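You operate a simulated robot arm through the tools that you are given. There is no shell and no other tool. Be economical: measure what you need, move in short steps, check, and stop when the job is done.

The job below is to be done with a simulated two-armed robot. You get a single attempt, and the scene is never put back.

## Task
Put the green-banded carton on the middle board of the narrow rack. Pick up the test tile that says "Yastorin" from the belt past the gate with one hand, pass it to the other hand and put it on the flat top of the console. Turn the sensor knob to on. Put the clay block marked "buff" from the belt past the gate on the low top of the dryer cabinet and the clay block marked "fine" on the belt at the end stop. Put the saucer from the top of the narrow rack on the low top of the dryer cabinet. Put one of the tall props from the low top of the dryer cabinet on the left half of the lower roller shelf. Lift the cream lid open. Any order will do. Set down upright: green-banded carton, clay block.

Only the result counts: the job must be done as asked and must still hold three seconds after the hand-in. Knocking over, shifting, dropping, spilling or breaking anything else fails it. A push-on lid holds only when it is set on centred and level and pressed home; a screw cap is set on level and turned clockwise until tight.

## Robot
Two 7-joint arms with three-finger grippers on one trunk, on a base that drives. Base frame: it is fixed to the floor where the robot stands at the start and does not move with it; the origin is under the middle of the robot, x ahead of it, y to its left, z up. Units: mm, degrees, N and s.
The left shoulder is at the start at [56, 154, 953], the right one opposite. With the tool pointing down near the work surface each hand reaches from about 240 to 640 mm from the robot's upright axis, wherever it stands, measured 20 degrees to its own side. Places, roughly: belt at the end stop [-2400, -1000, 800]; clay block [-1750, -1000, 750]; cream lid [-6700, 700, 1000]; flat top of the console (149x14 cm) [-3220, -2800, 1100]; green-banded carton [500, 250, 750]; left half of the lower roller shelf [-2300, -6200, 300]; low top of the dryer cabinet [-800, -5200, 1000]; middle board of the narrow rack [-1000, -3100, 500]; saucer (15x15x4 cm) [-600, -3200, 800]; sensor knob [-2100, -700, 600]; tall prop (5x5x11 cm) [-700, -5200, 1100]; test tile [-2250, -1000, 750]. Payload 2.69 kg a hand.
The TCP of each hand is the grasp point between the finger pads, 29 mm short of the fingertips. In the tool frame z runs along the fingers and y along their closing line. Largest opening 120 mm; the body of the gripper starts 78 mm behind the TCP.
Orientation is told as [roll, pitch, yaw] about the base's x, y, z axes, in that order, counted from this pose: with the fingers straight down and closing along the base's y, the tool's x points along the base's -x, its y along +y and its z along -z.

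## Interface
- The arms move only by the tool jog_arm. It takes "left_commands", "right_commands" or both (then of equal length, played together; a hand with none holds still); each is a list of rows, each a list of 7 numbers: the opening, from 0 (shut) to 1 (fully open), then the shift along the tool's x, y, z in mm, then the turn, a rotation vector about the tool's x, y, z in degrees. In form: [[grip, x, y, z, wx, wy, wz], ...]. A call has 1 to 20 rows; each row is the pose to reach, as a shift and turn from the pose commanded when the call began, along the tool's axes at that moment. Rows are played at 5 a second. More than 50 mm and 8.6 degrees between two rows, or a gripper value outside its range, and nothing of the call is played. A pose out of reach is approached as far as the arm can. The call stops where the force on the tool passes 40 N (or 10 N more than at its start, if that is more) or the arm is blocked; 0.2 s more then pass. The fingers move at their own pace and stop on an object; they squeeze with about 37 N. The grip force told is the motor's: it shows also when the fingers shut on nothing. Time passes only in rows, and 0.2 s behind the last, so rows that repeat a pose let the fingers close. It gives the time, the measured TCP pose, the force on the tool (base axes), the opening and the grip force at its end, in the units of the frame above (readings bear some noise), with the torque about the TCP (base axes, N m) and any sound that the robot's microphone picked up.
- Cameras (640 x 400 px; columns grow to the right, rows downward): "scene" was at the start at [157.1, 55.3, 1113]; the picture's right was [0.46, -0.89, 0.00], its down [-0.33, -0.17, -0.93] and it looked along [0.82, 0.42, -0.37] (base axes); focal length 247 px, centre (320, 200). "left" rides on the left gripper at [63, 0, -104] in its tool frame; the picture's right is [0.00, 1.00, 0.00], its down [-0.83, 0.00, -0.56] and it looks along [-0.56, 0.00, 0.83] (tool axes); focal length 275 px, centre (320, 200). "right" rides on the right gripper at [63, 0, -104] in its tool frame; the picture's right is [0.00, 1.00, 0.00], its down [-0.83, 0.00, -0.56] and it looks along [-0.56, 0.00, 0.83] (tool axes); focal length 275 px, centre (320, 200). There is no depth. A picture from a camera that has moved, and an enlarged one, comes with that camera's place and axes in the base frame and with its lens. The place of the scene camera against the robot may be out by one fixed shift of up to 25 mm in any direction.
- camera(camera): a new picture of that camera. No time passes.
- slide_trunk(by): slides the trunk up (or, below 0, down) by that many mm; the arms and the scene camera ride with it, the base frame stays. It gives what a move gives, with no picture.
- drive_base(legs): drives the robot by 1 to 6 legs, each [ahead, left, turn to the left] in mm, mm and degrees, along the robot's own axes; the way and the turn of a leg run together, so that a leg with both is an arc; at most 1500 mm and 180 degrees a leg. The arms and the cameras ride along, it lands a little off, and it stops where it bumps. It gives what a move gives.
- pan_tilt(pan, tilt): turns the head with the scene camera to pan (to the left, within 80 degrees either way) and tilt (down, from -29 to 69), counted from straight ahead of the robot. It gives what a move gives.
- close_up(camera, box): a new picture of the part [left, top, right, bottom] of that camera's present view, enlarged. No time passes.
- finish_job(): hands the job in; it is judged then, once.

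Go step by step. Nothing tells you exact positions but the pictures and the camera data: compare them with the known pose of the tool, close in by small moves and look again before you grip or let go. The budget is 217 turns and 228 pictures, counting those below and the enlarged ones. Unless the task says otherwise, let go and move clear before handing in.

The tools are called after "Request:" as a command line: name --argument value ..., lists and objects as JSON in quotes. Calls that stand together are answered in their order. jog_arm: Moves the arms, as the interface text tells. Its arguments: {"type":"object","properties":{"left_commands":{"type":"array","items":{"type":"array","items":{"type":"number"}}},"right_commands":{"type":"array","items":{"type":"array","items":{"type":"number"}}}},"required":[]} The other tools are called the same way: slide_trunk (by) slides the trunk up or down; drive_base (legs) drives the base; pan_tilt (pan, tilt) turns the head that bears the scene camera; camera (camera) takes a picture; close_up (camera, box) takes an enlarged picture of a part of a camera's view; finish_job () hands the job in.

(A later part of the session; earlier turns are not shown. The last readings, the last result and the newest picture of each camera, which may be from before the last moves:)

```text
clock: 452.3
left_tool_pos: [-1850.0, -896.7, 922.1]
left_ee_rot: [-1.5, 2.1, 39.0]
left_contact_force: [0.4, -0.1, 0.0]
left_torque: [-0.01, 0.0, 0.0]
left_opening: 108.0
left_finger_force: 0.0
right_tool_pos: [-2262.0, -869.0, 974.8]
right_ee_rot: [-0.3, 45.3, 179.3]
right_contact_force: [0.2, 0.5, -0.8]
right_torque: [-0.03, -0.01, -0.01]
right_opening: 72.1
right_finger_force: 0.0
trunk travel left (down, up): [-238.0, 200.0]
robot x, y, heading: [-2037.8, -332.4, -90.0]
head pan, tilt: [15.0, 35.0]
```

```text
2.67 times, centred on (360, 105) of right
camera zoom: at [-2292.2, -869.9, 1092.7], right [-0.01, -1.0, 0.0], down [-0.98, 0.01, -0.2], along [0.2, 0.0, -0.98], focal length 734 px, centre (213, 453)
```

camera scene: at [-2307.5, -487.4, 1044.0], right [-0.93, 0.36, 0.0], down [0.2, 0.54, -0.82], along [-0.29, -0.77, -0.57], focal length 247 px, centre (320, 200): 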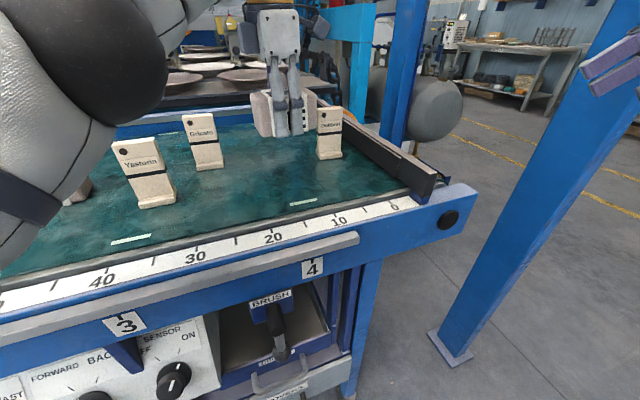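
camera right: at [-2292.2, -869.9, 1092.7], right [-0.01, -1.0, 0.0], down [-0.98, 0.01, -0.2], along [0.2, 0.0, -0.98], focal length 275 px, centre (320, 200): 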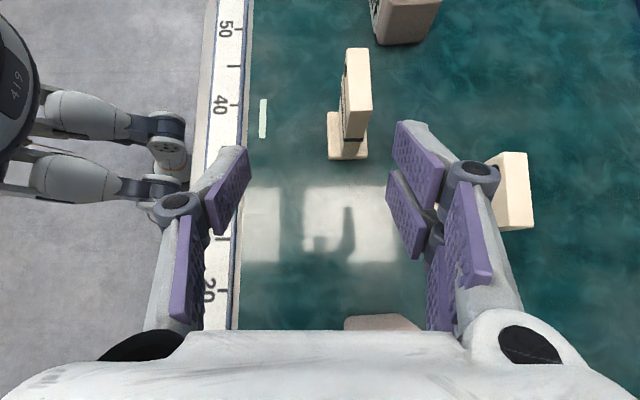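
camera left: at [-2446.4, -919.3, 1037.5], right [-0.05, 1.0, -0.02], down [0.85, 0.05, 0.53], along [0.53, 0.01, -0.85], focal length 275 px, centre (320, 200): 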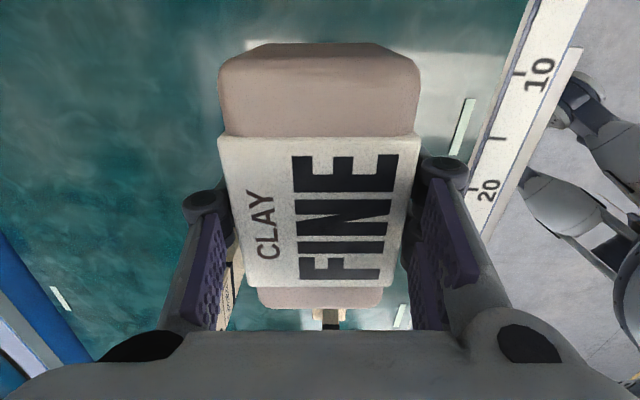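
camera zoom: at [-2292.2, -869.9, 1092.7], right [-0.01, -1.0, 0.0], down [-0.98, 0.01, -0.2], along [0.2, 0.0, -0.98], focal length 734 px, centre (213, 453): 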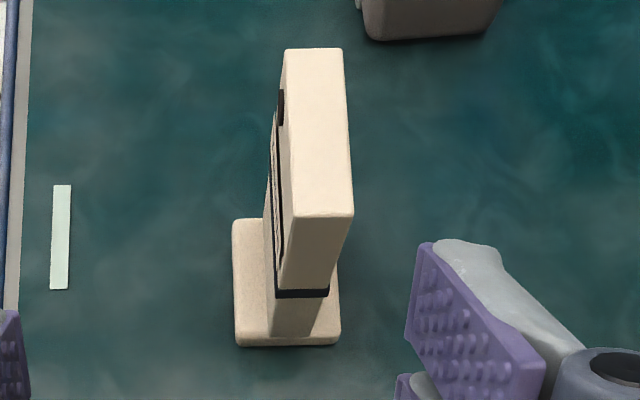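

The tile spans x −2198…−2150 at y≈−897, top z≈926. I bring the right fingers down-inward over its west upper corner and grip its thickness.

Request:
jog_arm --right_commands '[[0.6, 3, 28, 9, 0, 0, 0], [0.6, 3, 28, 36, 0, 0, 0], [0.6, 3, 28, 63, 0, 0, 0], [0.6, 3, 28, 89, 0, 0, 0], [0.6, 3, 28, 89, 0, 0, 0]]'

Request:
camera --camera "right"

```text
clock: 453.5
left_tool_pos: [-1849.9, -898.6, 921.6]
left_ee_rot: [-1.4, 2.2, 39.0]
left_contact_force: [-0.2, -0.1, 0.4]
left_torque: [-0.01, 0.0, -0.04]
left_opening: 108.2
left_finger_force: 0.1
right_tool_pos: [-2197.4, -893.8, 911.1]
right_ee_rot: [-0.4, 45.2, 179.1]
right_contact_force: [-0.5, -0.6, -0.1]
right_torque: [-0.03, 0.0, -0.01]
right_opening: 72.0
right_finger_force: 0.1
right hand out of reach, approached as far as the arm can: row 1
trunk travel left (down, up): [-238.0, 200.0]
robot x, y, heading: [-2040.2, -331.3, -89.9]
head pan, tilt: [15.0, 35.0]
```

```text
61 pictures are left
camera right: at [-2226.5, -895.2, 1029.7], right [-0.01, -1.0, 0.0], down [-0.98, 0.01, -0.2], along [0.2, 0.0, -0.98], focal length 275 px, centre (320, 200)
```

right: 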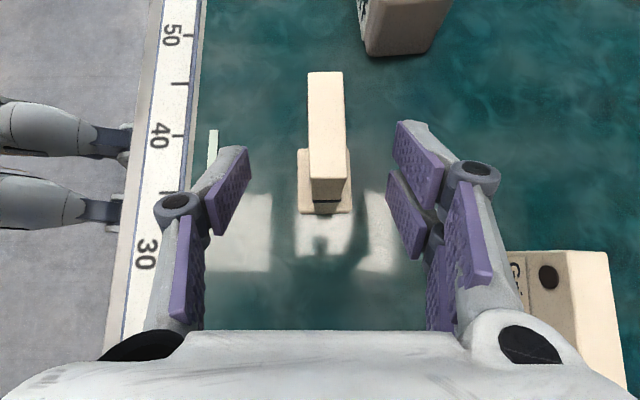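

Centred. I close on the tile and lift it a little.

Request:
jog_arm --right_commands '[[0.3, 0, 3, 0, 0, 0, 0], [0, 0, 3, 0, 0, 0, 0], [0, 0, 3, 0, 0, 0, 0], [0, 0, 3, 0, 0, 0, 0], [0, 3, 3, -3, 0, 0, 0], [0, 8, 3, -8, 0, 0, 0], [0, 15, 3, -15, 0, 0, 0], [0, 22, 3, -22, 0, 0, 0], [0, 30, 3, -30, 0, 0, 0], [0, 38, 3, -38, 0, 0, 0], [0, 46, 3, -46, 0, 0, 0], [0, 54, 3, -54, 0, 0, 0]]'

Request:
camera --camera "right"

```text
clock: 456.1
left_tool_pos: [-1849.9, -896.0, 921.8]
left_ee_rot: [-1.5, 2.1, 39.0]
left_contact_force: [0.0, 0.0, 0.1]
left_torque: [-0.01, 0.03, 0.01]
left_opening: 107.9
left_finger_force: 0.2
right_tool_pos: [-2193.9, -888.9, 980.7]
right_ee_rot: [-0.5, 45.2, 179.2]
right_contact_force: [0.4, 0.0, -1.0]
right_torque: [0.0, 0.05, 0.0]
right_opening: 15.4
right_finger_force: 36.9
right hand out of reach, approached as far as the arm can: row 10, 11, 12
trunk travel left (down, up): [-238.0, 200.0]
robot x, y, heading: [-2042.0, -336.7, -89.8]
head pan, tilt: [15.0, 35.0]
```

```text
60 pictures are left
camera right: at [-2223.5, -888.9, 1101.3], right [-0.01, -1.0, 0.0], down [-0.98, 0.01, -0.2], along [0.2, 0.0, -0.98], focal length 275 px, centre (320, 200)
```

right: 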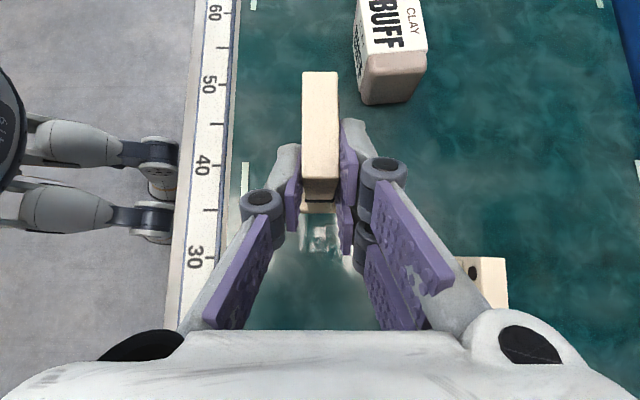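

The tile is held. I raise the trunk, bring the tile to the middle with the right hand and turn the left hand to face it (fingers down-inward).

Request:
slide_trunk --by 60

Request:
jog_arm --left_commands '[[0.5, 11, 10, -10, -2.2, 6.2, 5.3], [0.5, 21, 20, -21, -4.4, 12.3, 10.5], [0.5, 32, 30, -31, -6.6, 18.5, 15.8], [0.5, 43, 40, -41, -8.7, 24.7, 21.1], [0.5, 53, 50, -51, -10.9, 30.9, 26.4], [0.5, 64, 60, -62, -13.1, 37, 31.6], [0.5, 75, 70, -72, -15.3, 43.2, 36.9], [0.5, 75, 70, -72, -15.3, 43.2, 36.9]]' --right_commands '[[0, 13, 0, 13, 0, 0, 0], [0, 26, 0, 26, 0, 0, 0], [0, 39, 0, 39, 0, 0, 0], [0, 52, 0, 52, 0, 0, 0], [0, 65, 0, 65, 0, 0, 0], [0, 78, 0, 78, 0, 0, 0], [0, 90, 0, 90, 0, 0, 0], [0, 90, 0, 90, 0, 0, 0]]'

Request:
camera --camera "left"

```text
clock: 457.1
left_tool_pos: [-1850.5, -895.5, 991.5]
left_ee_rot: [-2.3, 2.8, 38.9]
left_contact_force: [-0.7, -0.3, 0.0]
left_torque: [-0.01, -0.02, -0.03]
left_opening: 108.0
left_finger_force: 0.0
right_tool_pos: [-2193.6, -873.8, 1065.9]
right_ee_rot: [4.3, 45.1, -177.4]
right_contact_force: [1.0, -0.8, -0.8]
right_torque: [0.02, 0.03, 0.01]
right_opening: 15.5
right_finger_force: 37.0
trunk travel left (down, up): [-298.0, 140.0]
robot x, y, heading: [-2041.3, -329.5, -90.6]
head pan, tilt: [15.0, 35.0]
```

```text
clock: 458.9
left_tool_pos: [-1952.6, -881.5, 1063.5]
left_ee_rot: [-5.2, 45.7, -3.7]
left_contact_force: [1.4, -0.6, 0.4]
left_torque: [0.04, -0.05, 0.01]
left_opening: 60.0
left_finger_force: 0.0
right_tool_pos: [-2068.4, -875.9, 1069.1]
right_ee_rot: [4.3, 45.1, -177.4]
right_contact_force: [0.4, 0.0, -0.1]
right_torque: [0.02, 0.03, 0.02]
right_opening: 15.5
right_finger_force: 36.8
trunk travel left (down, up): [-298.0, 140.0]
robot x, y, heading: [-2039.2, -333.0, -90.1]
head pan, tilt: [15.0, 35.0]
```

```text
59 pictures are left
camera left: at [-1921.0, -873.6, 1182.7], right [0.0, 1.0, -0.07], down [0.98, -0.02, -0.21], along [-0.21, -0.06, -0.98], focal length 275 px, centre (320, 200)
```

left: 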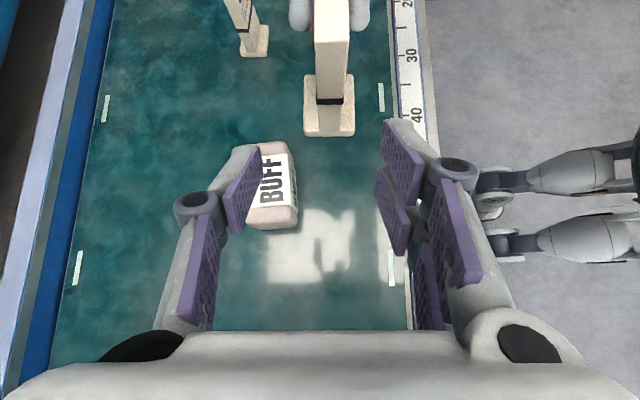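

The left camera sees the tile ahead. I advance the left hand onto its east lower part.

Request:
jog_arm --left_commands '[[0.5, 13, 4, 5, 0, 0, 0], [0.5, 13, 4, 30, 0, 0, 0], [0.5, 13, 4, 55, 0, 0, 0], [0.5, 13, 4, 77, 0, 0, 0], [0.5, 13, 4, 77, 0, 0, 0]]'

Request:
camera --camera "left"

Request:
camera --camera "scene"

```text
clock: 460.1
left_tool_pos: [-2015.9, -877.9, 1020.8]
left_ee_rot: [-5.1, 45.7, -3.6]
left_contact_force: [-0.3, -0.6, -0.3]
left_torque: [-0.02, -0.03, 0.0]
left_opening: 60.0
left_finger_force: 0.1
right_tool_pos: [-2066.4, -876.3, 1068.0]
right_ee_rot: [4.4, 45.1, -177.5]
right_contact_force: [0.5, -0.1, -0.9]
right_torque: [0.0, 0.02, -0.01]
right_opening: 15.4
right_finger_force: 36.6
trunk travel left (down, up): [-298.0, 140.0]
robot x, y, heading: [-2036.0, -334.6, -90.2]
head pan, tilt: [15.0, 35.0]
```

```text
58 pictures are left
camera left: at [-1984.5, -870.1, 1138.3], right [0.0, 1.0, -0.07], down [0.98, -0.02, -0.21], along [-0.21, -0.06, -0.98], focal length 275 px, centre (320, 200)
```

left: 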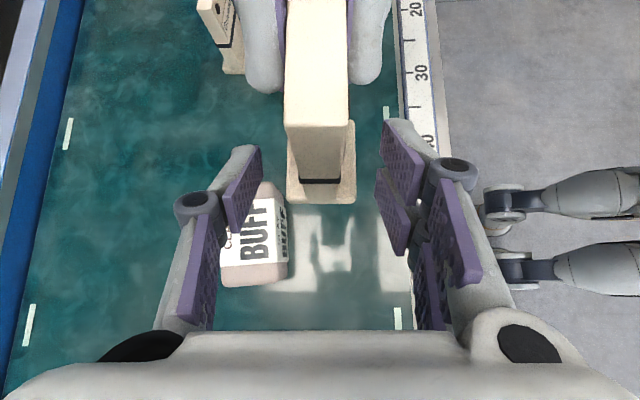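

```text
57 pictures are left
camera scene: at [-2030.4, -500.0, 1064.1], right [-0.97, -0.26, 0.0], down [-0.15, 0.55, -0.82], along [0.21, -0.79, -0.57], focal length 247 px, centre (320, 200)
```

scene: 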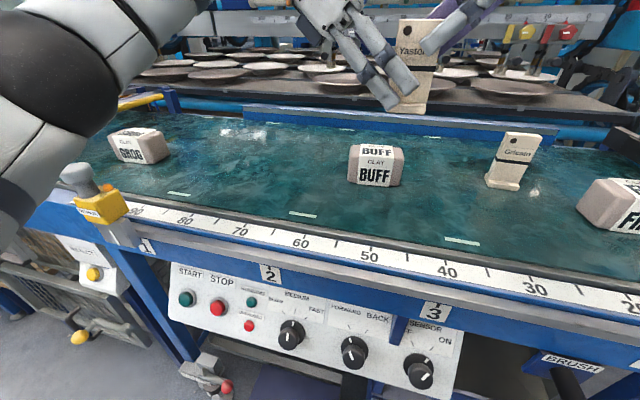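

The left fingers straddle the tile just above its foot. I close the left hand, then open the right and draw it back.

Request:
jog_arm --left_commands '[[0.25, 0, 0, 0, 0, 0, 0], [0, 0, 0, 0, 0, 0, 0], [0, 0, 0, 0, 0, 0, 0], [0, 0, 0, 0, 0, 0, 0]]'

Request:
camera --camera "left"

```text
clock: 461.1
left_tool_pos: [-2015.9, -877.8, 1019.8]
left_ee_rot: [-5.1, 45.5, -3.7]
left_contact_force: [8.4, 20.1, -6.8]
left_torque: [0.52, -0.17, -0.34]
left_opening: 26.4
left_finger_force: 37.2
right_tool_pos: [-2069.3, -877.2, 1067.6]
right_ee_rot: [4.8, 45.1, -177.4]
right_contact_force: [-9.6, -19.8, 6.9]
right_torque: [-1.57, 0.22, -0.74]
right_opening: 16.5
right_finger_force: 37.5
trunk travel left (down, up): [-298.0, 140.0]
robot x, y, heading: [-2040.0, -337.1, -90.2]
head pan, tilt: [15.0, 35.0]
```

```text
56 pictures are left
camera left: at [-1984.4, -870.0, 1137.8], right [0.0, 1.0, -0.06], down [0.98, -0.02, -0.2], along [-0.2, -0.06, -0.98], focal length 275 px, centre (320, 200)
```

left: 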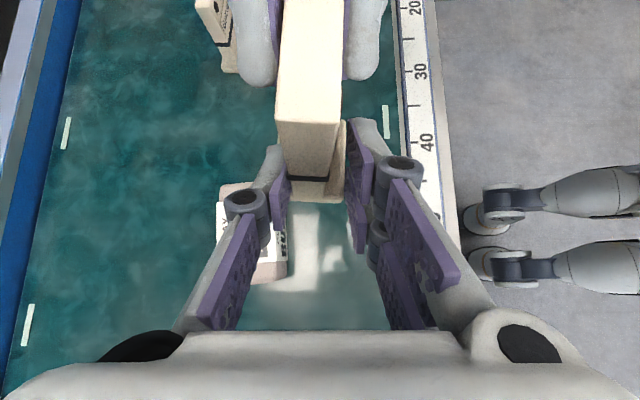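

The grip is 26 mm wide, so it catches the foot. I reopen the left hand, go 13 mm higher on the plate and close again.

Request:
jog_arm --left_commands '[[0.5, 0, 0, 0, 0, 0, 0], [0.5, 0, 0, 0, 0, 0, 0], [0.5, 9, 3, -9, 0, 0, 0], [0.5, 9, 3, -9, 0, 0, 0], [0.2, 9, 3, -9, 0, 0, 0], [0, 9, 3, -9, 0, 0, 0], [0, 9, 3, -9, 0, 0, 0]]'

Request:
camera --camera "left"

```text
clock: 462.7
left_tool_pos: [-2015.6, -876.6, 1031.5]
left_ee_rot: [-5.2, 45.6, -3.4]
left_contact_force: [0.1, -11.1, -0.3]
left_torque: [0.11, 0.01, 0.32]
left_opening: 15.7
left_finger_force: 36.9
right_tool_pos: [-2068.0, -874.8, 1068.6]
right_ee_rot: [4.4, 45.0, -177.5]
right_contact_force: [0.6, 12.0, -0.9]
right_torque: [0.26, 0.05, 0.27]
right_opening: 15.5
right_finger_force: 36.8
trunk travel left (down, up): [-298.0, 140.0]
robot x, y, heading: [-2041.4, -331.8, -90.3]
head pan, tilt: [15.0, 35.0]
```

```text
55 pictures are left
camera left: at [-1984.5, -868.4, 1150.1], right [0.0, 1.0, -0.07], down [0.98, -0.01, -0.21], along [-0.21, -0.07, -0.98], focal length 275 px, centre (320, 200)
```

left: 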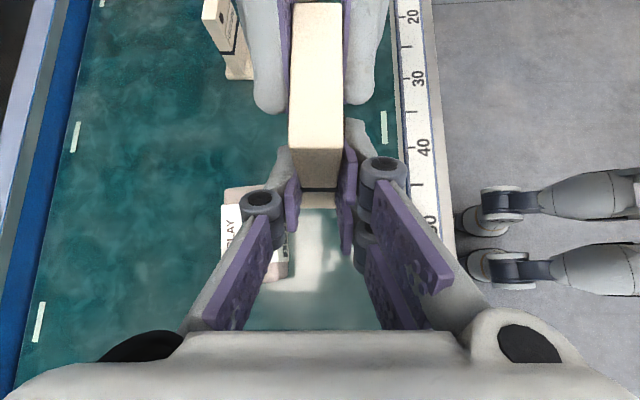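

Both hands hold the plate squarely. I release with the right hand and draw it back.

Request:
jog_arm --right_commands '[[0.2, 0, 0, 0, 0, 0, 0], [0.5, 0, 0, 0, 0, 0, 0], [0.5, 0, 0, 0, 0, 0, 0], [0.5, 0, 0, -25, 0, 0, 0], [0.6, 0, 0, -50, 0, 0, 0], [0.6, 0, 0, -80, 0, 0, 0], [0.6, -50, 0, -130, 0, 0, 0]]'

Request:
camera --camera "right"

Request:
camera --camera "left"

```text
refused: row 7 steps farther than a row can; nothing moved
```

```text
54 pictures are left
camera right: at [-2097.6, -869.0, 1186.6], right [0.0, -1.0, 0.06], down [-0.98, -0.01, -0.2], along [0.2, -0.06, -0.98], focal length 275 px, centre (320, 200)
```

right: 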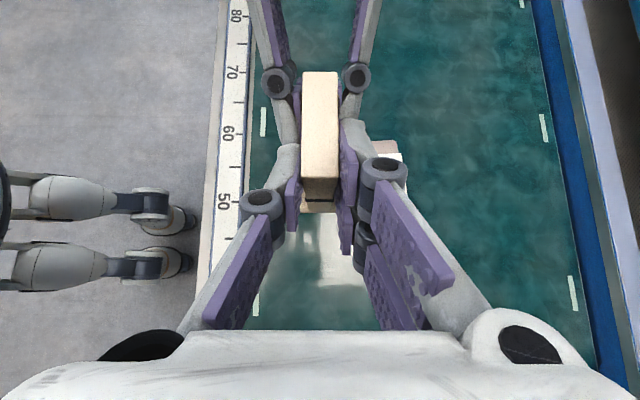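

```text
53 pictures are left
camera left: at [-1984.5, -868.4, 1150.1], right [0.0, 1.0, -0.07], down [0.98, -0.01, -0.21], along [-0.21, -0.07, -0.98], focal length 275 px, centre (320, 200)
```

left: 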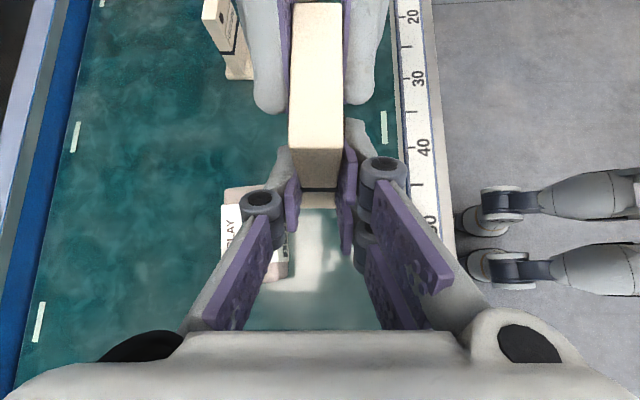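

Request:
jog_arm --right_commands '[[0.2, 0, 0, 0, 0, 0, 0], [0.5, 0, 0, 0, 0, 0, 0], [0.5, 0, 0, 0, 0, 0, 0], [0.5, 0, 0, -25, 0, 0, 0], [0.8, 0, 0, -50, 0, 0, 0], [0.9, 0, 0, -80, 0, 0, 0], [0.9, -30, 0, -110, 0, 0, 0]]'

Request:
camera --camera "right"

```text
clock: 464.3
left_tool_pos: [-2017.0, -875.5, 1032.2]
left_ee_rot: [-5.2, 45.6, -3.8]
left_contact_force: [-0.2, 0.6, 0.6]
left_torque: [0.0, -0.02, -0.01]
left_opening: 15.5
left_finger_force: 36.8
right_tool_pos: [-2161.7, -845.7, 1114.1]
right_ee_rot: [4.5, 45.1, -177.3]
right_contact_force: [0.5, 0.9, -0.2]
right_torque: [-0.02, 0.03, 0.01]
right_opening: 107.9
right_finger_force: 0.1
right hand out of reach, approached as far as the arm can: row 4, 5, 6, 7
trunk travel left (down, up): [-298.0, 140.0]
robot x, y, heading: [-2036.4, -331.6, -90.2]
head pan, tilt: [15.0, 35.0]
```

```text
52 pictures are left
camera right: at [-2191.7, -838.8, 1231.8], right [-0.01, -1.0, 0.06], down [-0.98, -0.01, -0.2], along [0.2, -0.06, -0.98], focal length 275 px, centre (320, 200)
```

right: 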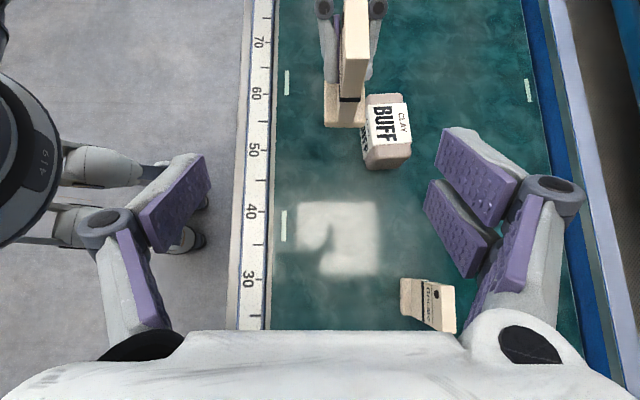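

The handover worked; the left hand has the tile. Now BUFF, at about (−2013, −954), for the right hand: I shift the base east and look.

Request:
drive_base --legs '[[40, 130, 0]]'

Request:
jog_arm --right_commands '[[1, -20, 30, 15, 0, 0, 0], [1, -45, 65, 30, 0, 0, 0], [1, -70, 65, 45, 0, 0, 0], [1, -95, 65, 60, 0, 0, 0], [1, -95, 65, 60, 0, 0, 0]]'

Request:
camera --camera "right"

```text
clock: 466.0
left_tool_pos: [-1884.5, -916.0, 1031.3]
left_ee_rot: [-5.2, 45.6, -3.8]
left_contact_force: [-0.6, 0.3, -0.2]
left_torque: [0.05, -0.04, -0.01]
left_opening: 15.3
left_finger_force: 36.6
right_tool_pos: [-2029.8, -886.4, 1113.0]
right_ee_rot: [4.4, 45.1, -177.5]
right_contact_force: [0.1, -0.1, -0.3]
right_torque: [-0.01, 0.02, 0.01]
right_opening: 108.0
right_finger_force: 0.0
trunk travel left (down, up): [-298.0, 140.0]
robot x, y, heading: [-1909.2, -374.3, -90.3]
head pan, tilt: [15.0, 35.0]
```

```text
clock: 467.2
left_tool_pos: [-1884.1, -916.7, 1032.4]
left_ee_rot: [-5.1, 45.5, -3.9]
left_contact_force: [-0.3, 0.2, 0.4]
left_torque: [-0.01, 0.0, -0.01]
left_opening: 15.7
left_finger_force: 37.2
right_tool_pos: [-2053.2, -945.0, 1010.2]
right_ee_rot: [4.4, 45.1, -177.5]
right_contact_force: [0.7, -0.5, 0.1]
right_torque: [-0.02, 0.01, 0.01]
right_opening: 119.7
right_finger_force: 0.1
right hand out of reach, approached as far as the arm can: row 1, 2, 3, 4, 5
trunk travel left (down, up): [-298.0, 140.0]
robot x, y, heading: [-1907.3, -371.6, -90.2]
head pan, tilt: [15.0, 35.0]
```

```text
51 pictures are left
camera right: at [-2083.1, -937.9, 1127.7], right [-0.01, -1.0, 0.06], down [-0.98, 0.0, -0.2], along [0.2, -0.06, -0.98], focal length 275 px, centre (320, 200)
```

right: 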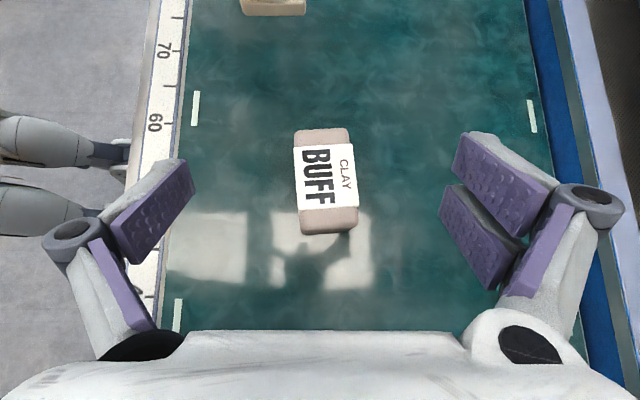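

BUFF's centre is (−2005, −957). I descend on it with jaws wide and grip.

Request:
jog_arm --right_commands '[[1, -16, 0, 29, 0.9, 0, 0], [1, -32, 0, 58, 1.8, 0, 0], [1, -48, 0, 87, 2.7, 0, 0], [1, -64, 0, 116, 3.6, 0, 0], [1, -78, 0, 142, 4.4, 0, 0], [1, -78, 0, 142, 4.4, 0, 0]]'

Request:
camera --camera "right"

```text
clock: 468.6
left_tool_pos: [-1885.6, -914.8, 1033.3]
left_ee_rot: [-5.2, 45.7, -3.8]
left_contact_force: [0.4, 0.3, 1.2]
left_torque: [0.0, -0.04, 0.0]
left_opening: 15.6
left_finger_force: 37.3
right_tool_pos: [-2011.6, -978.0, 857.8]
right_ee_rot: [-0.1, 45.0, -177.5]
right_contact_force: [-0.1, -0.7, -0.2]
right_torque: [-0.01, 0.01, 0.0]
right_opening: 120.0
right_finger_force: 0.1
right hand out of reach, approached as far as the arm can: row 1, 2, 3, 4, 5, 6
trunk travel left (down, up): [-298.0, 140.0]
robot x, y, heading: [-1913.0, -374.6, -90.5]
head pan, tilt: [15.0, 35.0]
```

```text
50 pictures are left
camera right: at [-2040.5, -980.1, 976.6], right [0.05, -1.0, 0.0], down [-0.98, -0.05, -0.2], along [0.2, 0.01, -0.98], focal length 275 px, centre (320, 200)
```

right: 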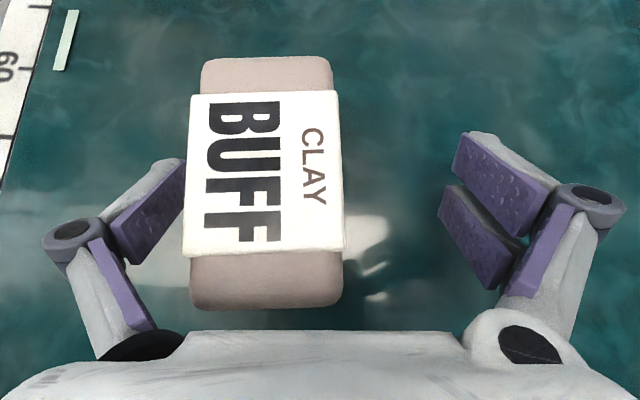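

The hand sits 21 mm too far south; I correct by driving back that much, then look.

Request:
drive_base --legs '[[-21, 0, 0]]'

Request:
camera --camera "right"

```text
clock: 469.4
left_tool_pos: [-1883.5, -893.7, 1033.3]
left_ee_rot: [-5.2, 45.5, -3.8]
left_contact_force: [-1.0, -0.7, 0.3]
left_torque: [-0.02, -0.05, 0.01]
left_opening: 15.5
left_finger_force: 37.4
right_tool_pos: [-2010.8, -956.4, 859.3]
right_ee_rot: [0.1, 45.1, -177.4]
right_contact_force: [0.0, 0.4, -0.5]
right_torque: [-0.03, 0.0, -0.02]
right_opening: 119.8
right_finger_force: 0.0
trunk travel left (down, up): [-298.0, 140.0]
robot x, y, heading: [-1913.4, -349.8, -90.5]
head pan, tilt: [15.0, 35.0]
```

```text
49 pictures are left
camera right: at [-2040.0, -958.5, 977.4], right [0.05, -1.0, 0.0], down [-0.98, -0.05, -0.2], along [0.2, 0.01, -0.98], focal length 275 px, centre (320, 200)
```

right: 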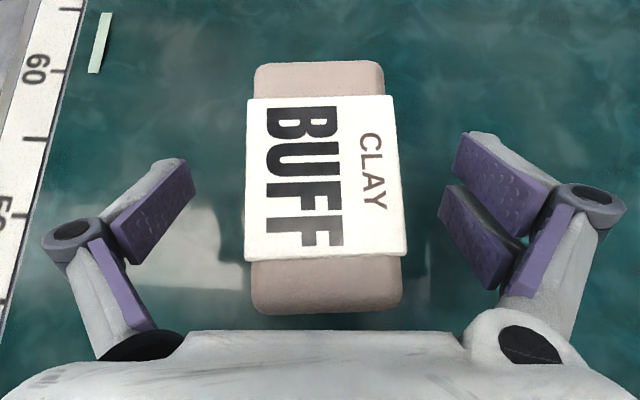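

Centred. I close, then lift with the trunk.

Request:
jog_arm --right_commands '[[0.5, 0, 0, 0, 0, 0, 0], [0, 0, 0, 0, 0, 0, 0], [0, 0, 0, 0, 0, 0, 0], [0, 0, 0, 0, 0, 0, 0], [0, 0, 0, 0, 0, 0, 0]]'

Request:
slide_trunk --by 50

Request:
camera --camera "right"

```text
clock: 470.6
left_tool_pos: [-1884.3, -895.0, 1032.2]
left_ee_rot: [-5.3, 45.6, -3.7]
left_contact_force: [-0.4, 0.1, -1.1]
left_torque: [0.03, -0.03, -0.03]
left_opening: 15.4
left_finger_force: 37.1
right_tool_pos: [-2010.7, -958.3, 859.0]
right_ee_rot: [-0.1, 45.0, -177.4]
right_contact_force: [-0.6, -4.0, 3.4]
right_torque: [-0.42, 0.34, 0.17]
right_opening: 54.5
right_finger_force: 36.9
trunk travel left (down, up): [-298.0, 140.0]
robot x, y, heading: [-1911.9, -351.2, -90.0]
head pan, tilt: [15.0, 35.0]
```

```text
clock: 471.5
left_tool_pos: [-1885.1, -895.5, 1080.4]
left_ee_rot: [-5.0, 45.7, -3.6]
left_contact_force: [0.3, 0.2, -1.5]
left_torque: [-0.02, -0.05, 0.0]
left_opening: 15.5
left_finger_force: 36.4
right_tool_pos: [-2009.4, -954.3, 940.7]
right_ee_rot: [4.4, 44.8, -174.2]
right_contact_force: [0.4, -0.6, -6.4]
right_torque: [0.03, -0.01, 0.0]
right_opening: 54.8
right_finger_force: 36.4
trunk travel left (down, up): [-348.0, 90.0]
robot x, y, heading: [-1907.0, -352.8, -90.5]
head pan, tilt: [15.0, 35.0]
```

```text
48 pictures are left
camera right: at [-2040.1, -948.2, 1059.0], right [0.05, -1.0, 0.06], down [-0.98, -0.06, -0.19], along [0.2, -0.05, -0.98], focal length 275 px, centre (320, 200)
```

right: 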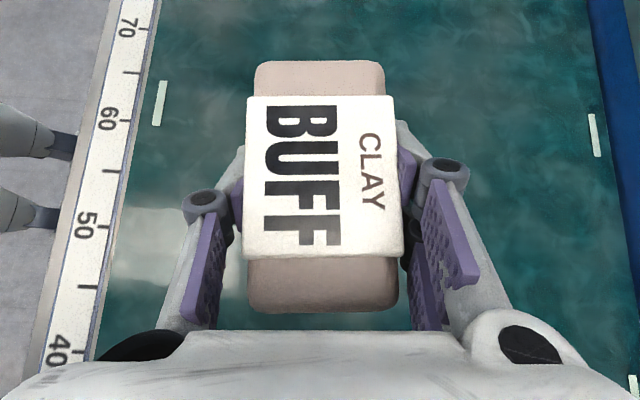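

Both pieces are held: tile left, BUFF right. The dryer comes next: I go east along the machine and down the east aisle by the way I know.

Request:
drive_base --legs '[[-350, 0, 0.5], [0, 1500, 0], [0, 170, 0], [400, 300, 0], [900, 90, 0]]'

Request:
drive_base --legs '[[1400, 0, 0]]'

Request:
drive_base --legs '[[600, -70, 0], [1000, 0, 0]]'

Request:
slide_trunk --by 90

Request:
pan_tilt --pan -30 --tilt 20

Request:
camera --camera "scene"

```text
clock: 487.5
left_tool_pos: [-171.8, -618.4, 1081.6]
left_ee_rot: [-5.2, 45.5, -5.2]
left_contact_force: [-0.3, 0.4, -1.3]
left_torque: [-0.02, -0.02, 0.0]
left_opening: 15.8
left_finger_force: 36.8
right_tool_pos: [-303.9, -665.6, 940.8]
right_ee_rot: [2.8, 44.5, -176.5]
right_contact_force: [0.9, 10.2, -4.4]
right_torque: [-0.22, 0.04, -0.24]
right_opening: 54.7
right_finger_force: 37.0
trunk travel left (down, up): [-348.0, 90.0]
robot x, y, heading: [-179.6, -73.1, -91.8]
head pan, tilt: [15.0, 35.0]
stopped in leg 4: the force on the tool passed its limit at 97 N (the readings are from after the stop); the commanded pose is now the measured one
```

```text
clock: 488.3
left_tool_pos: [-173.9, -621.8, 1081.4]
left_ee_rot: [-5.1, 45.5, -5.3]
left_contact_force: [0.9, -0.1, -0.8]
left_torque: [0.02, -0.03, 0.04]
left_opening: 15.6
left_finger_force: 36.9
right_tool_pos: [-304.6, -666.0, 941.5]
right_ee_rot: [1.7, 44.7, -176.7]
right_contact_force: [-0.8, 16.5, 1.4]
right_torque: [-0.45, 0.15, -0.42]
right_opening: 54.5
right_finger_force: 37.0
trunk travel left (down, up): [-348.0, 90.0]
robot x, y, heading: [-179.1, -79.6, -92.0]
head pan, tilt: [15.0, 35.0]
stopped in leg 1: the force on the tool passed its limit at 49 N (the readings are from after the stop); the commanded pose is now the measured one
```

```text
clock: 489.1
left_tool_pos: [-173.9, -626.3, 1080.7]
left_ee_rot: [-5.1, 45.5, -5.3]
left_contact_force: [0.0, 0.8, -1.0]
left_torque: [0.02, -0.04, 0.01]
left_opening: 15.5
left_finger_force: 37.3
right_tool_pos: [-303.9, -665.2, 940.1]
right_ee_rot: [0.5, 44.7, -176.9]
right_contact_force: [-0.3, 19.2, 1.6]
right_torque: [-0.54, 0.16, -0.47]
right_opening: 54.8
right_finger_force: 36.9
trunk travel left (down, up): [-348.0, 90.0]
robot x, y, heading: [-182.4, -85.1, -91.9]
head pan, tilt: [15.0, 35.0]
stopped in leg 1: the force on the tool passed its limit at 52 N (the readings are from after the stop); the commanded pose is now the measured one
```

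```text
clock: 490.4
left_tool_pos: [-171.6, -577.0, 1258.7]
left_ee_rot: [-18.9, 44.1, -15.0]
left_contact_force: [0.3, -0.4, -1.4]
left_torque: [0.04, -0.02, -0.05]
left_opening: 15.5
left_finger_force: 36.9
right_tool_pos: [-301.8, -607.5, 1202.7]
right_ee_rot: [24.4, 40.4, -160.8]
right_contact_force: [-0.5, -1.0, -7.2]
right_torque: [0.04, -0.03, 0.04]
right_opening: 54.6
right_finger_force: 37.4
trunk travel left (down, up): [-438.0, 0.0]
robot x, y, heading: [-183.2, -86.2, -91.5]
head pan, tilt: [15.0, 35.0]
```

```text
clock: 491.5
left_tool_pos: [-172.6, -572.7, 1261.0]
left_ee_rot: [-19.3, 44.0, -15.3]
left_contact_force: [0.6, 0.1, -1.3]
left_torque: [0.0, -0.02, -0.01]
left_opening: 15.4
left_finger_force: 36.8
right_tool_pos: [-301.2, -606.0, 1206.9]
right_ee_rot: [24.8, 40.4, -160.7]
right_contact_force: [0.3, 0.1, -6.2]
right_torque: [0.02, -0.01, -0.04]
right_opening: 54.6
right_finger_force: 36.8
trunk travel left (down, up): [-438.0, 0.0]
robot x, y, heading: [-180.6, -81.5, -92.1]
head pan, tilt: [-30.0, 20.0]
```

```text
47 pictures are left
camera scene: at [-242.9, -152.4, 1244.6], right [-0.85, 0.53, 0.0], down [0.18, 0.29, -0.94], along [-0.5, -0.8, -0.34], focal length 247 px, centre (320, 200)
```

scene: 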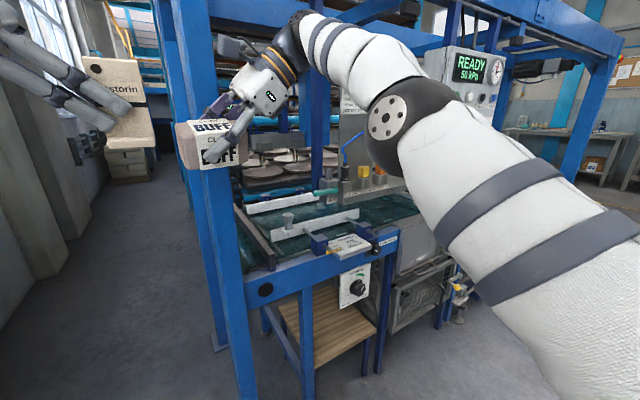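

The right hand touched the machine's corner post; both pieces are still held, but the arms got strained. I step back and east, clear of the post, then go diagonally into the aisle and straighten the hands.

Request:
drive_base --legs '[[-30, 0, 1.5], [0, 125, 0], [120, 60, 0], [300, 90, 0], [500, 50, 0]]'

Request:
jog_arm --left_commands '[[0, 0, -20, 0, -1.7, 0, -1.8], [0, 0, -40, 0, -3.5, 0, -3.6], [0, 0, -60, 0, -5.2, 0, -5.5], [0, 0, -80, 0, -7, 0, -7.3], [0, 0, -80, 0, -7, 0, -7.3]]' --right_commands '[[0, 0, 25, 0, 3.2, 1.1, 3], [0, 0, 50, 0, 6.5, 2.3, 6], [0, 0, 75, 0, 9.8, 3.4, 9], [0, 0, 100, 0, 13, 4.6, 11.8], [0, 0, 100, 0, 13, 4.6, 11.8]]'

Request:
camera --camera "right"

Request:
camera --camera "left"

```text
clock: 498.7
left_tool_pos: [174.9, -1460.6, 1260.9]
left_ee_rot: [-19.3, 44.1, -13.1]
left_contact_force: [1.0, 0.1, -1.4]
left_torque: [0.02, -0.04, -0.01]
left_opening: 15.6
left_finger_force: 37.0
right_tool_pos: [46.4, -1496.5, 1206.6]
right_ee_rot: [24.8, 40.2, -158.3]
right_contact_force: [-0.3, -0.5, -7.0]
right_torque: [0.04, -0.03, 0.03]
right_opening: 54.6
right_finger_force: 37.1
trunk travel left (down, up): [-438.0, 0.0]
robot x, y, heading: [146.6, -968.6, -89.4]
head pan, tilt: [-30.0, 20.0]
```

```text
clock: 499.9
left_tool_pos: [172.5, -1442.5, 1245.0]
left_ee_rot: [-5.4, 45.5, -3.1]
left_contact_force: [-0.7, -0.1, -0.7]
left_torque: [0.0, -0.06, 0.0]
left_opening: 15.3
left_finger_force: 37.6
left hand out of reach, approached as far as the arm can: row 1, 2, 3, 4, 5
right_tool_pos: [17.3, -1452.4, 1189.7]
right_ee_rot: [3.6, 47.4, -171.5]
right_contact_force: [-1.0, 0.5, -5.7]
right_torque: [0.0, -0.01, -0.03]
right_opening: 54.8
right_finger_force: 37.1
right hand out of reach, approached as far as the arm can: row 1, 2, 3, 4, 5
trunk travel left (down, up): [-438.0, 0.0]
robot x, y, heading: [146.7, -972.5, -89.6]
head pan, tilt: [-30.0, 20.0]
```

```text
46 pictures are left
camera right: at [-17.7, -1451.2, 1306.4], right [0.11, -0.99, 0.05], down [-0.97, -0.11, -0.23], along [0.24, -0.02, -0.97], focal length 275 px, centre (320, 200)
```

right: 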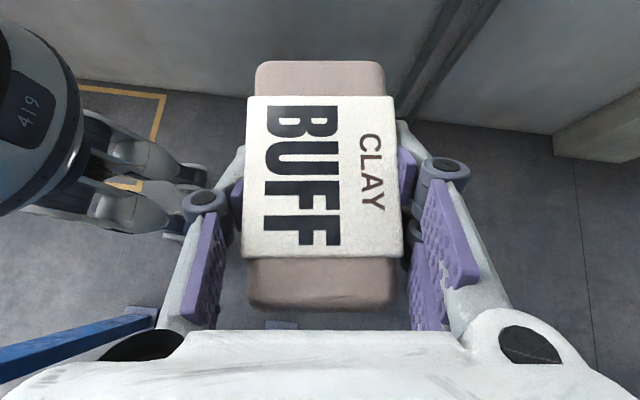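

```text
45 pictures are left
camera left: at [202.8, -1433.5, 1363.0], right [-0.01, 1.0, -0.07], down [0.98, -0.01, -0.21], along [-0.21, -0.07, -0.98], focal length 275 px, centre (320, 200)
```

left: 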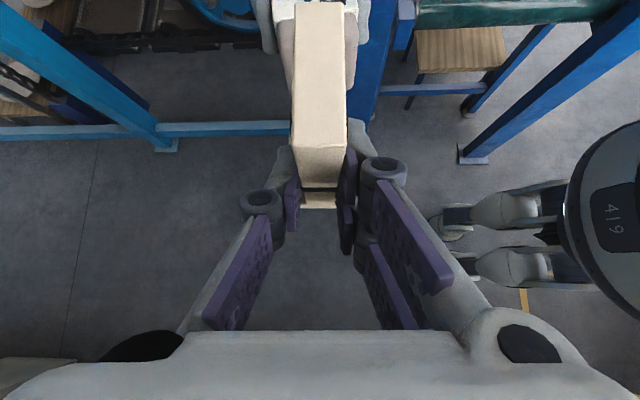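

Both pieces sit well. I drive on down the aisle to the dryer.

Request:
drive_base --legs '[[1400, 10, 0], [1400, -60, 0], [480, 0, 0], [0, -560, -0.5]]'

Request:
pan_tilt --pan -5 --tilt 22

Request:
camera --camera "scene"

```text
clock: 519.9
left_tool_pos: [-414.5, -4657.1, 1244.0]
left_ee_rot: [-5.4, 45.7, -4.2]
left_contact_force: [-0.9, 0.2, -0.7]
left_torque: [0.01, -0.03, -0.01]
left_opening: 15.5
left_finger_force: 37.5
right_tool_pos: [-570.1, -4664.6, 1189.1]
right_ee_rot: [3.5, 47.2, -172.7]
right_contact_force: [0.3, 0.3, -6.4]
right_torque: [0.02, 0.01, 0.0]
right_opening: 54.8
right_finger_force: 36.6
trunk travel left (down, up): [-438.0, 0.0]
robot x, y, heading: [-435.1, -4180.0, -91.0]
head pan, tilt: [-30.0, 20.0]
```

```text
clock: 520.8
left_tool_pos: [-413.8, -4656.5, 1244.1]
left_ee_rot: [-5.2, 45.7, -4.2]
left_contact_force: [-0.2, 0.2, -1.5]
left_torque: [-0.01, 0.0, 0.01]
left_opening: 15.5
left_finger_force: 36.9
right_tool_pos: [-569.1, -4662.8, 1188.1]
right_ee_rot: [3.3, 47.2, -172.9]
right_contact_force: [-0.2, 0.4, -5.8]
right_torque: [0.0, 0.01, 0.01]
right_opening: 54.7
right_finger_force: 36.8
trunk travel left (down, up): [-438.0, 0.0]
robot x, y, heading: [-433.6, -4187.5, -91.0]
head pan, tilt: [-5.0, 22.0]
```

```text
44 pictures are left
camera scene: at [-454.8, -4265.1, 1241.4], right [-0.99, 0.1, 0.0], down [0.04, 0.37, -0.93], along [-0.1, -0.92, -0.37], focal length 247 px, centre (320, 200)
```

scene: 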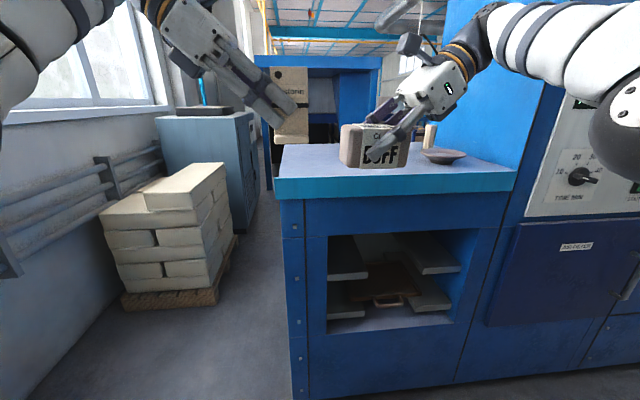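

I drive ahead so that BUFF is over the free front part of the low top, then lower it.

Request:
drive_base --legs '[[402, -38, 0]]'

Request:
jog_arm --right_commands '[[0, -14, -1, 13, 0.8, -0.5, 0], [0, -28, -2, 26, 1.7, -1.1, 0], [0, -42, -3, 39, 2.5, -1.6, 0], [0, -56, -4, 52, 3.4, -2.2, 0], [0, -56, -4, 52, 3.4, -2.2, 0]]'

Request:
camera --camera "right"

Request:
camera --camera "scene"

```text
clock: 523.3
left_tool_pos: [-460.9, -5061.6, 1243.8]
left_ee_rot: [-5.3, 45.6, -4.3]
left_contact_force: [0.0, 1.4, -1.2]
left_torque: [0.04, -0.01, -0.02]
left_opening: 15.2
left_finger_force: 37.2
right_tool_pos: [-616.0, -5068.4, 1188.0]
right_ee_rot: [3.5, 47.2, -172.9]
right_contact_force: [-0.5, 0.4, -6.6]
right_torque: [0.01, 0.01, 0.01]
right_opening: 54.6
right_finger_force: 37.2
trunk travel left (down, up): [-438.0, 0.0]
robot x, y, heading: [-478.5, -4591.3, -91.0]
head pan, tilt: [-5.0, 22.0]
```

```text
clock: 524.5
left_tool_pos: [-460.7, -5059.6, 1245.1]
left_ee_rot: [-5.4, 45.7, -4.3]
left_contact_force: [-0.3, -0.4, -0.2]
left_torque: [-0.01, -0.01, -0.01]
left_opening: 15.5
left_finger_force: 36.7
right_tool_pos: [-615.9, -5065.3, 1114.1]
right_ee_rot: [0.0, 44.9, -173.0]
right_contact_force: [-0.2, -1.0, -6.1]
right_torque: [0.0, 0.03, 0.02]
right_opening: 54.5
right_finger_force: 37.1
trunk travel left (down, up): [-438.0, 0.0]
robot x, y, heading: [-479.3, -4587.4, -90.9]
head pan, tilt: [-5.0, 22.0]
```

```text
43 pictures are left
camera right: at [-645.1, -5069.6, 1232.6], right [0.13, -0.99, 0.0], down [-0.97, -0.12, -0.19], along [0.19, 0.02, -0.98], focal length 275 px, centre (320, 200)
```

right: 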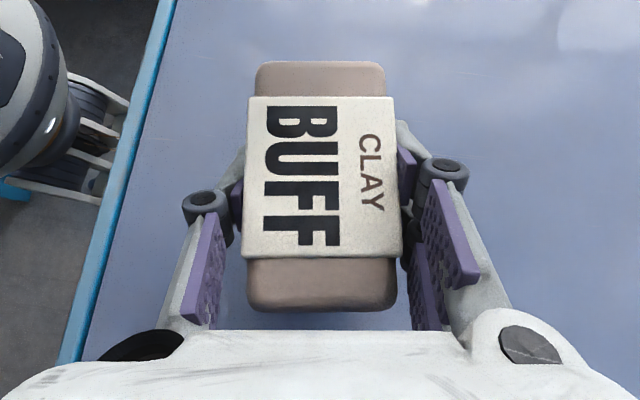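

```text
42 pictures are left
camera scene: at [-500.3, -4668.9, 1241.5], right [-0.99, 0.1, 0.0], down [0.04, 0.37, -0.93], along [-0.1, -0.92, -0.37], focal length 247 px, centre (320, 200)
```

scene: 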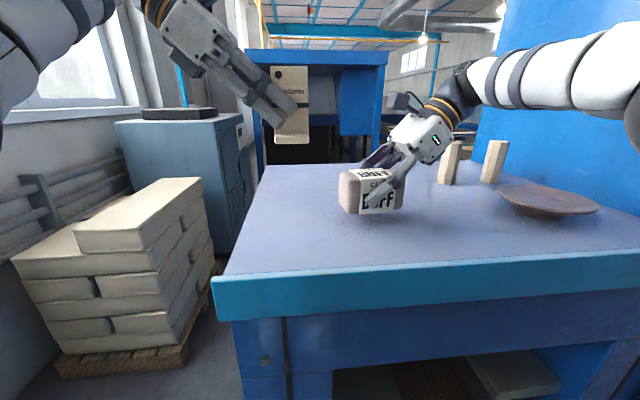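

Just above the surface; I creep down to contact.

Request:
jog_arm --right_commands '[[0, -4, 0, 4, 0, 0, 0], [0, -7, 0, 7, 0, 0, 0], [0, -9, 0, 9, 0, 0, 0], [0, -11, 0, 11, 0, 0, 0], [0, -13, 0, 13, 0, 0, 0], [0, -15, 0, 15, 0, 0, 0], [0, -17, 0, 17, 0, 0, 0], [0, -18.5, 0, 18.5, 0, 0, 0], [0, -20, 0, 20, 0, 0, 0], [0, -20, 0, 20, 0, 0, 0]]'

Request:
close_up --camera "scene" --box '[310, 120, 470, 240]'

```text
clock: 526.7
left_tool_pos: [-460.6, -5059.0, 1247.2]
left_ee_rot: [-5.6, 45.6, -4.4]
left_contact_force: [0.1, 1.0, -1.4]
left_torque: [0.0, -0.01, 0.0]
left_opening: 15.7
left_finger_force: 36.6
right_tool_pos: [-615.8, -5065.3, 1088.3]
right_ee_rot: [0.8, 45.2, -172.5]
right_contact_force: [-8.6, -4.7, 26.8]
right_torque: [-0.1, 0.05, -0.09]
right_opening: 54.6
right_finger_force: 37.0
trunk travel left (down, up): [-438.0, 0.0]
robot x, y, heading: [-480.2, -4589.8, -91.0]
head pan, tilt: [-5.0, 22.0]
```

```text
3.33 times, centred on (390, 180) of scene
camera zoom: at [-501.0, -4667.0, 1241.9], right [-0.99, 0.1, 0.0], down [0.04, 0.37, -0.93], along [-0.1, -0.92, -0.37], focal length 823 px, centre (87, 267)
```

zoom: 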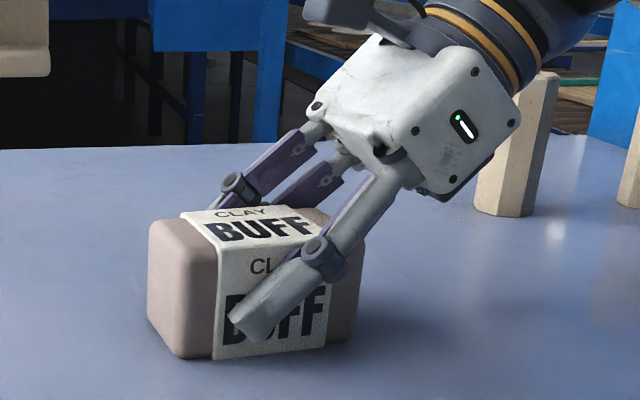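

Contact (27 N). I ease up 2 mm, open, and withdraw along the fingers.

Request:
jog_arm --right_commands '[[0, 1.5, 0, -1.5, 0, 0, 0], [0.5, 1.5, 0, -1.5, 0, 0, 0], [0.6, 1.5, 0, -1.5, 0, 0, 0], [0.9, 1.5, 0, -1.5, 0, 0, 0], [0.9, 1.5, 0, -1.5, 0, 0, 0], [0.9, 20, 0, -20, 0, 0, 0], [0.9, 45, 0, -45, 0, 0, 0], [0.9, 70, 0, -70, 0, 0, 0]]'

Request:
close_up --camera "scene" --box '[290, 100, 610, 280]'

```text
clock: 528.5
left_tool_pos: [-461.0, -5061.8, 1244.5]
left_ee_rot: [-5.3, 45.7, -4.3]
left_contact_force: [0.4, 0.3, -1.6]
left_torque: [-0.02, -0.02, -0.02]
left_opening: 15.8
left_finger_force: 37.1
right_tool_pos: [-618.1, -5064.9, 1170.4]
right_ee_rot: [-0.2, 45.0, -173.0]
right_contact_force: [0.3, -0.3, 0.8]
right_torque: [0.01, 0.01, -0.02]
right_opening: 107.8
right_finger_force: 0.1
right hand out of reach, approached as far as the arm can: row 8
trunk travel left (down, up): [-438.0, 0.0]
robot x, y, heading: [-477.1, -4588.9, -90.8]
head pan, tilt: [-5.0, 22.0]
```

```text
2.00 times, centred on (450, 190) of scene
camera zoom: at [-500.2, -4669.2, 1241.3], right [-0.99, 0.1, 0.0], down [0.04, 0.37, -0.93], along [-0.1, -0.92, -0.38], focal length 494 px, centre (60, 220)
```

zoom: 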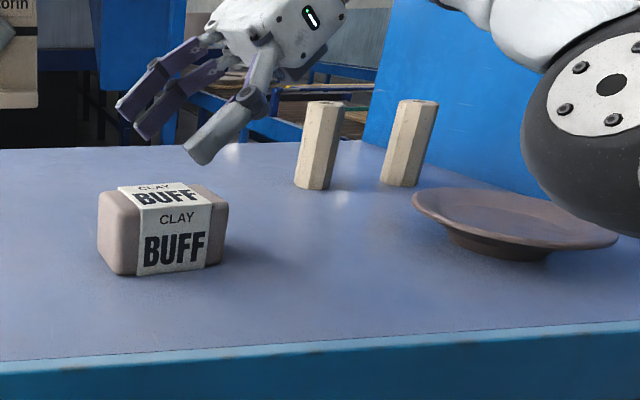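

BUFF stands upright on the low top, saucer and props untouched. Last is the tile: I drive west to the console's south end, turn north and look.

Request:
drive_base --legs '[[-400, 0, 0], [0, 0, -89.5], [1400, 0, 0], [1355, 0, 0], [0, 0, -90]]'

Request:
pan_tilt --pan 0 --tilt 20

Request:
camera --camera "scene"

```text
clock: 551.7
left_tool_pos: [-3257.1, -3812.2, 1244.8]
left_ee_rot: [-5.3, 45.7, 175.9]
left_contact_force: [-0.6, -0.3, -1.3]
left_torque: [0.02, 0.02, 0.01]
left_opening: 15.5
left_finger_force: 37.1
right_tool_pos: [-3100.7, -3807.4, 1170.0]
right_ee_rot: [0.0, 44.8, 7.3]
right_contact_force: [-0.9, -0.2, -0.2]
right_torque: [0.0, 0.0, 0.01]
right_opening: 108.1
right_finger_force: 0.1
trunk travel left (down, up): [-438.0, 0.0]
robot x, y, heading: [-3238.1, -4284.4, 89.1]
head pan, tilt: [-5.0, 22.0]
```

```text
clock: 552.3
left_tool_pos: [-3256.7, -3812.0, 1244.2]
left_ee_rot: [-5.3, 45.7, 176.1]
left_contact_force: [-0.5, 1.2, -1.6]
left_torque: [0.0, 0.0, 0.03]
left_opening: 15.7
left_finger_force: 36.6
right_tool_pos: [-3101.0, -3806.7, 1169.7]
right_ee_rot: [0.0, 44.8, 7.4]
right_contact_force: [0.3, -0.2, -0.9]
right_torque: [0.01, 0.01, 0.03]
right_opening: 108.3
right_finger_force: 0.1
trunk travel left (down, up): [-438.0, 0.0]
robot x, y, heading: [-3238.2, -4284.1, 89.3]
head pan, tilt: [0.0, 20.0]
```

```text
39 pictures are left
camera scene: at [-3247.3, -4176.9, 1244.7], right [1.0, -0.01, 0.0], down [0.0, -0.34, -0.94], along [0.01, 0.94, -0.34], focal length 247 px, centre (320, 200)
```

scene: 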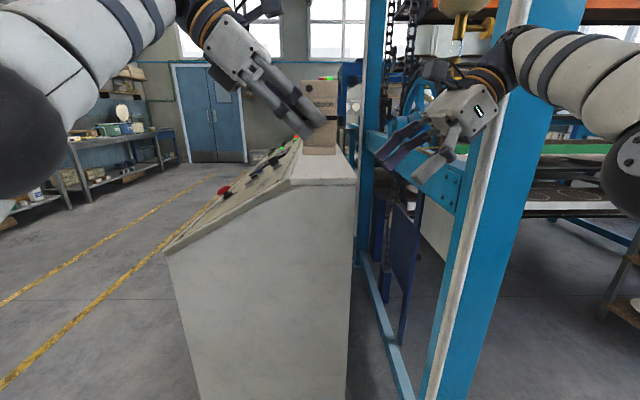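

The console's flat top spans x≈−3305…−3167 at z≈1100 with its near end at y≈−3669. I look closely at the tile's tilt.

Request:
close_up --camera "scene" --box '[220, 60, 400, 200]'

Request:
camera --camera "left"

```text
2.86 times, centred on (310, 130) of scene
camera zoom: at [-3247.3, -4176.9, 1244.7], right [1.0, -0.01, 0.0], down [0.0, -0.34, -0.94], along [0.01, 0.94, -0.34], focal length 706 px, centre (349, 400)
```

zoom: 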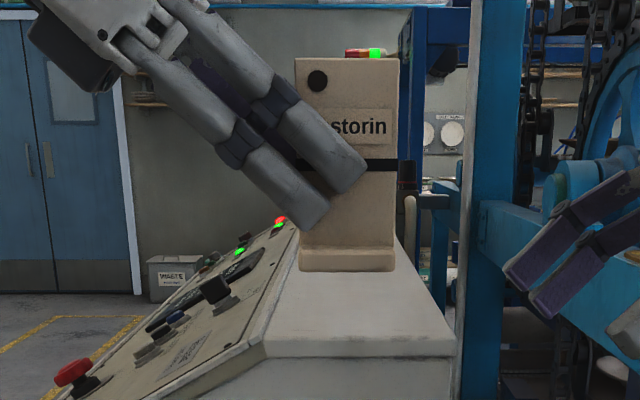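

```text
37 pictures are left
camera left: at [-3287.1, -3818.8, 1362.1], right [-0.01, -1.0, -0.07], down [-0.98, 0.02, -0.21], along [0.21, 0.07, -0.98], focal length 275 px, centre (320, 200)
```

left: 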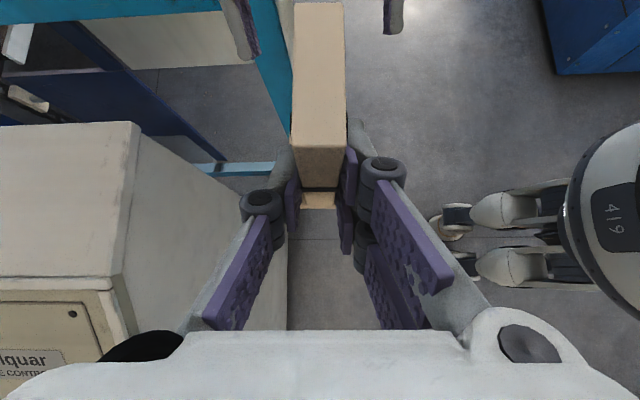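

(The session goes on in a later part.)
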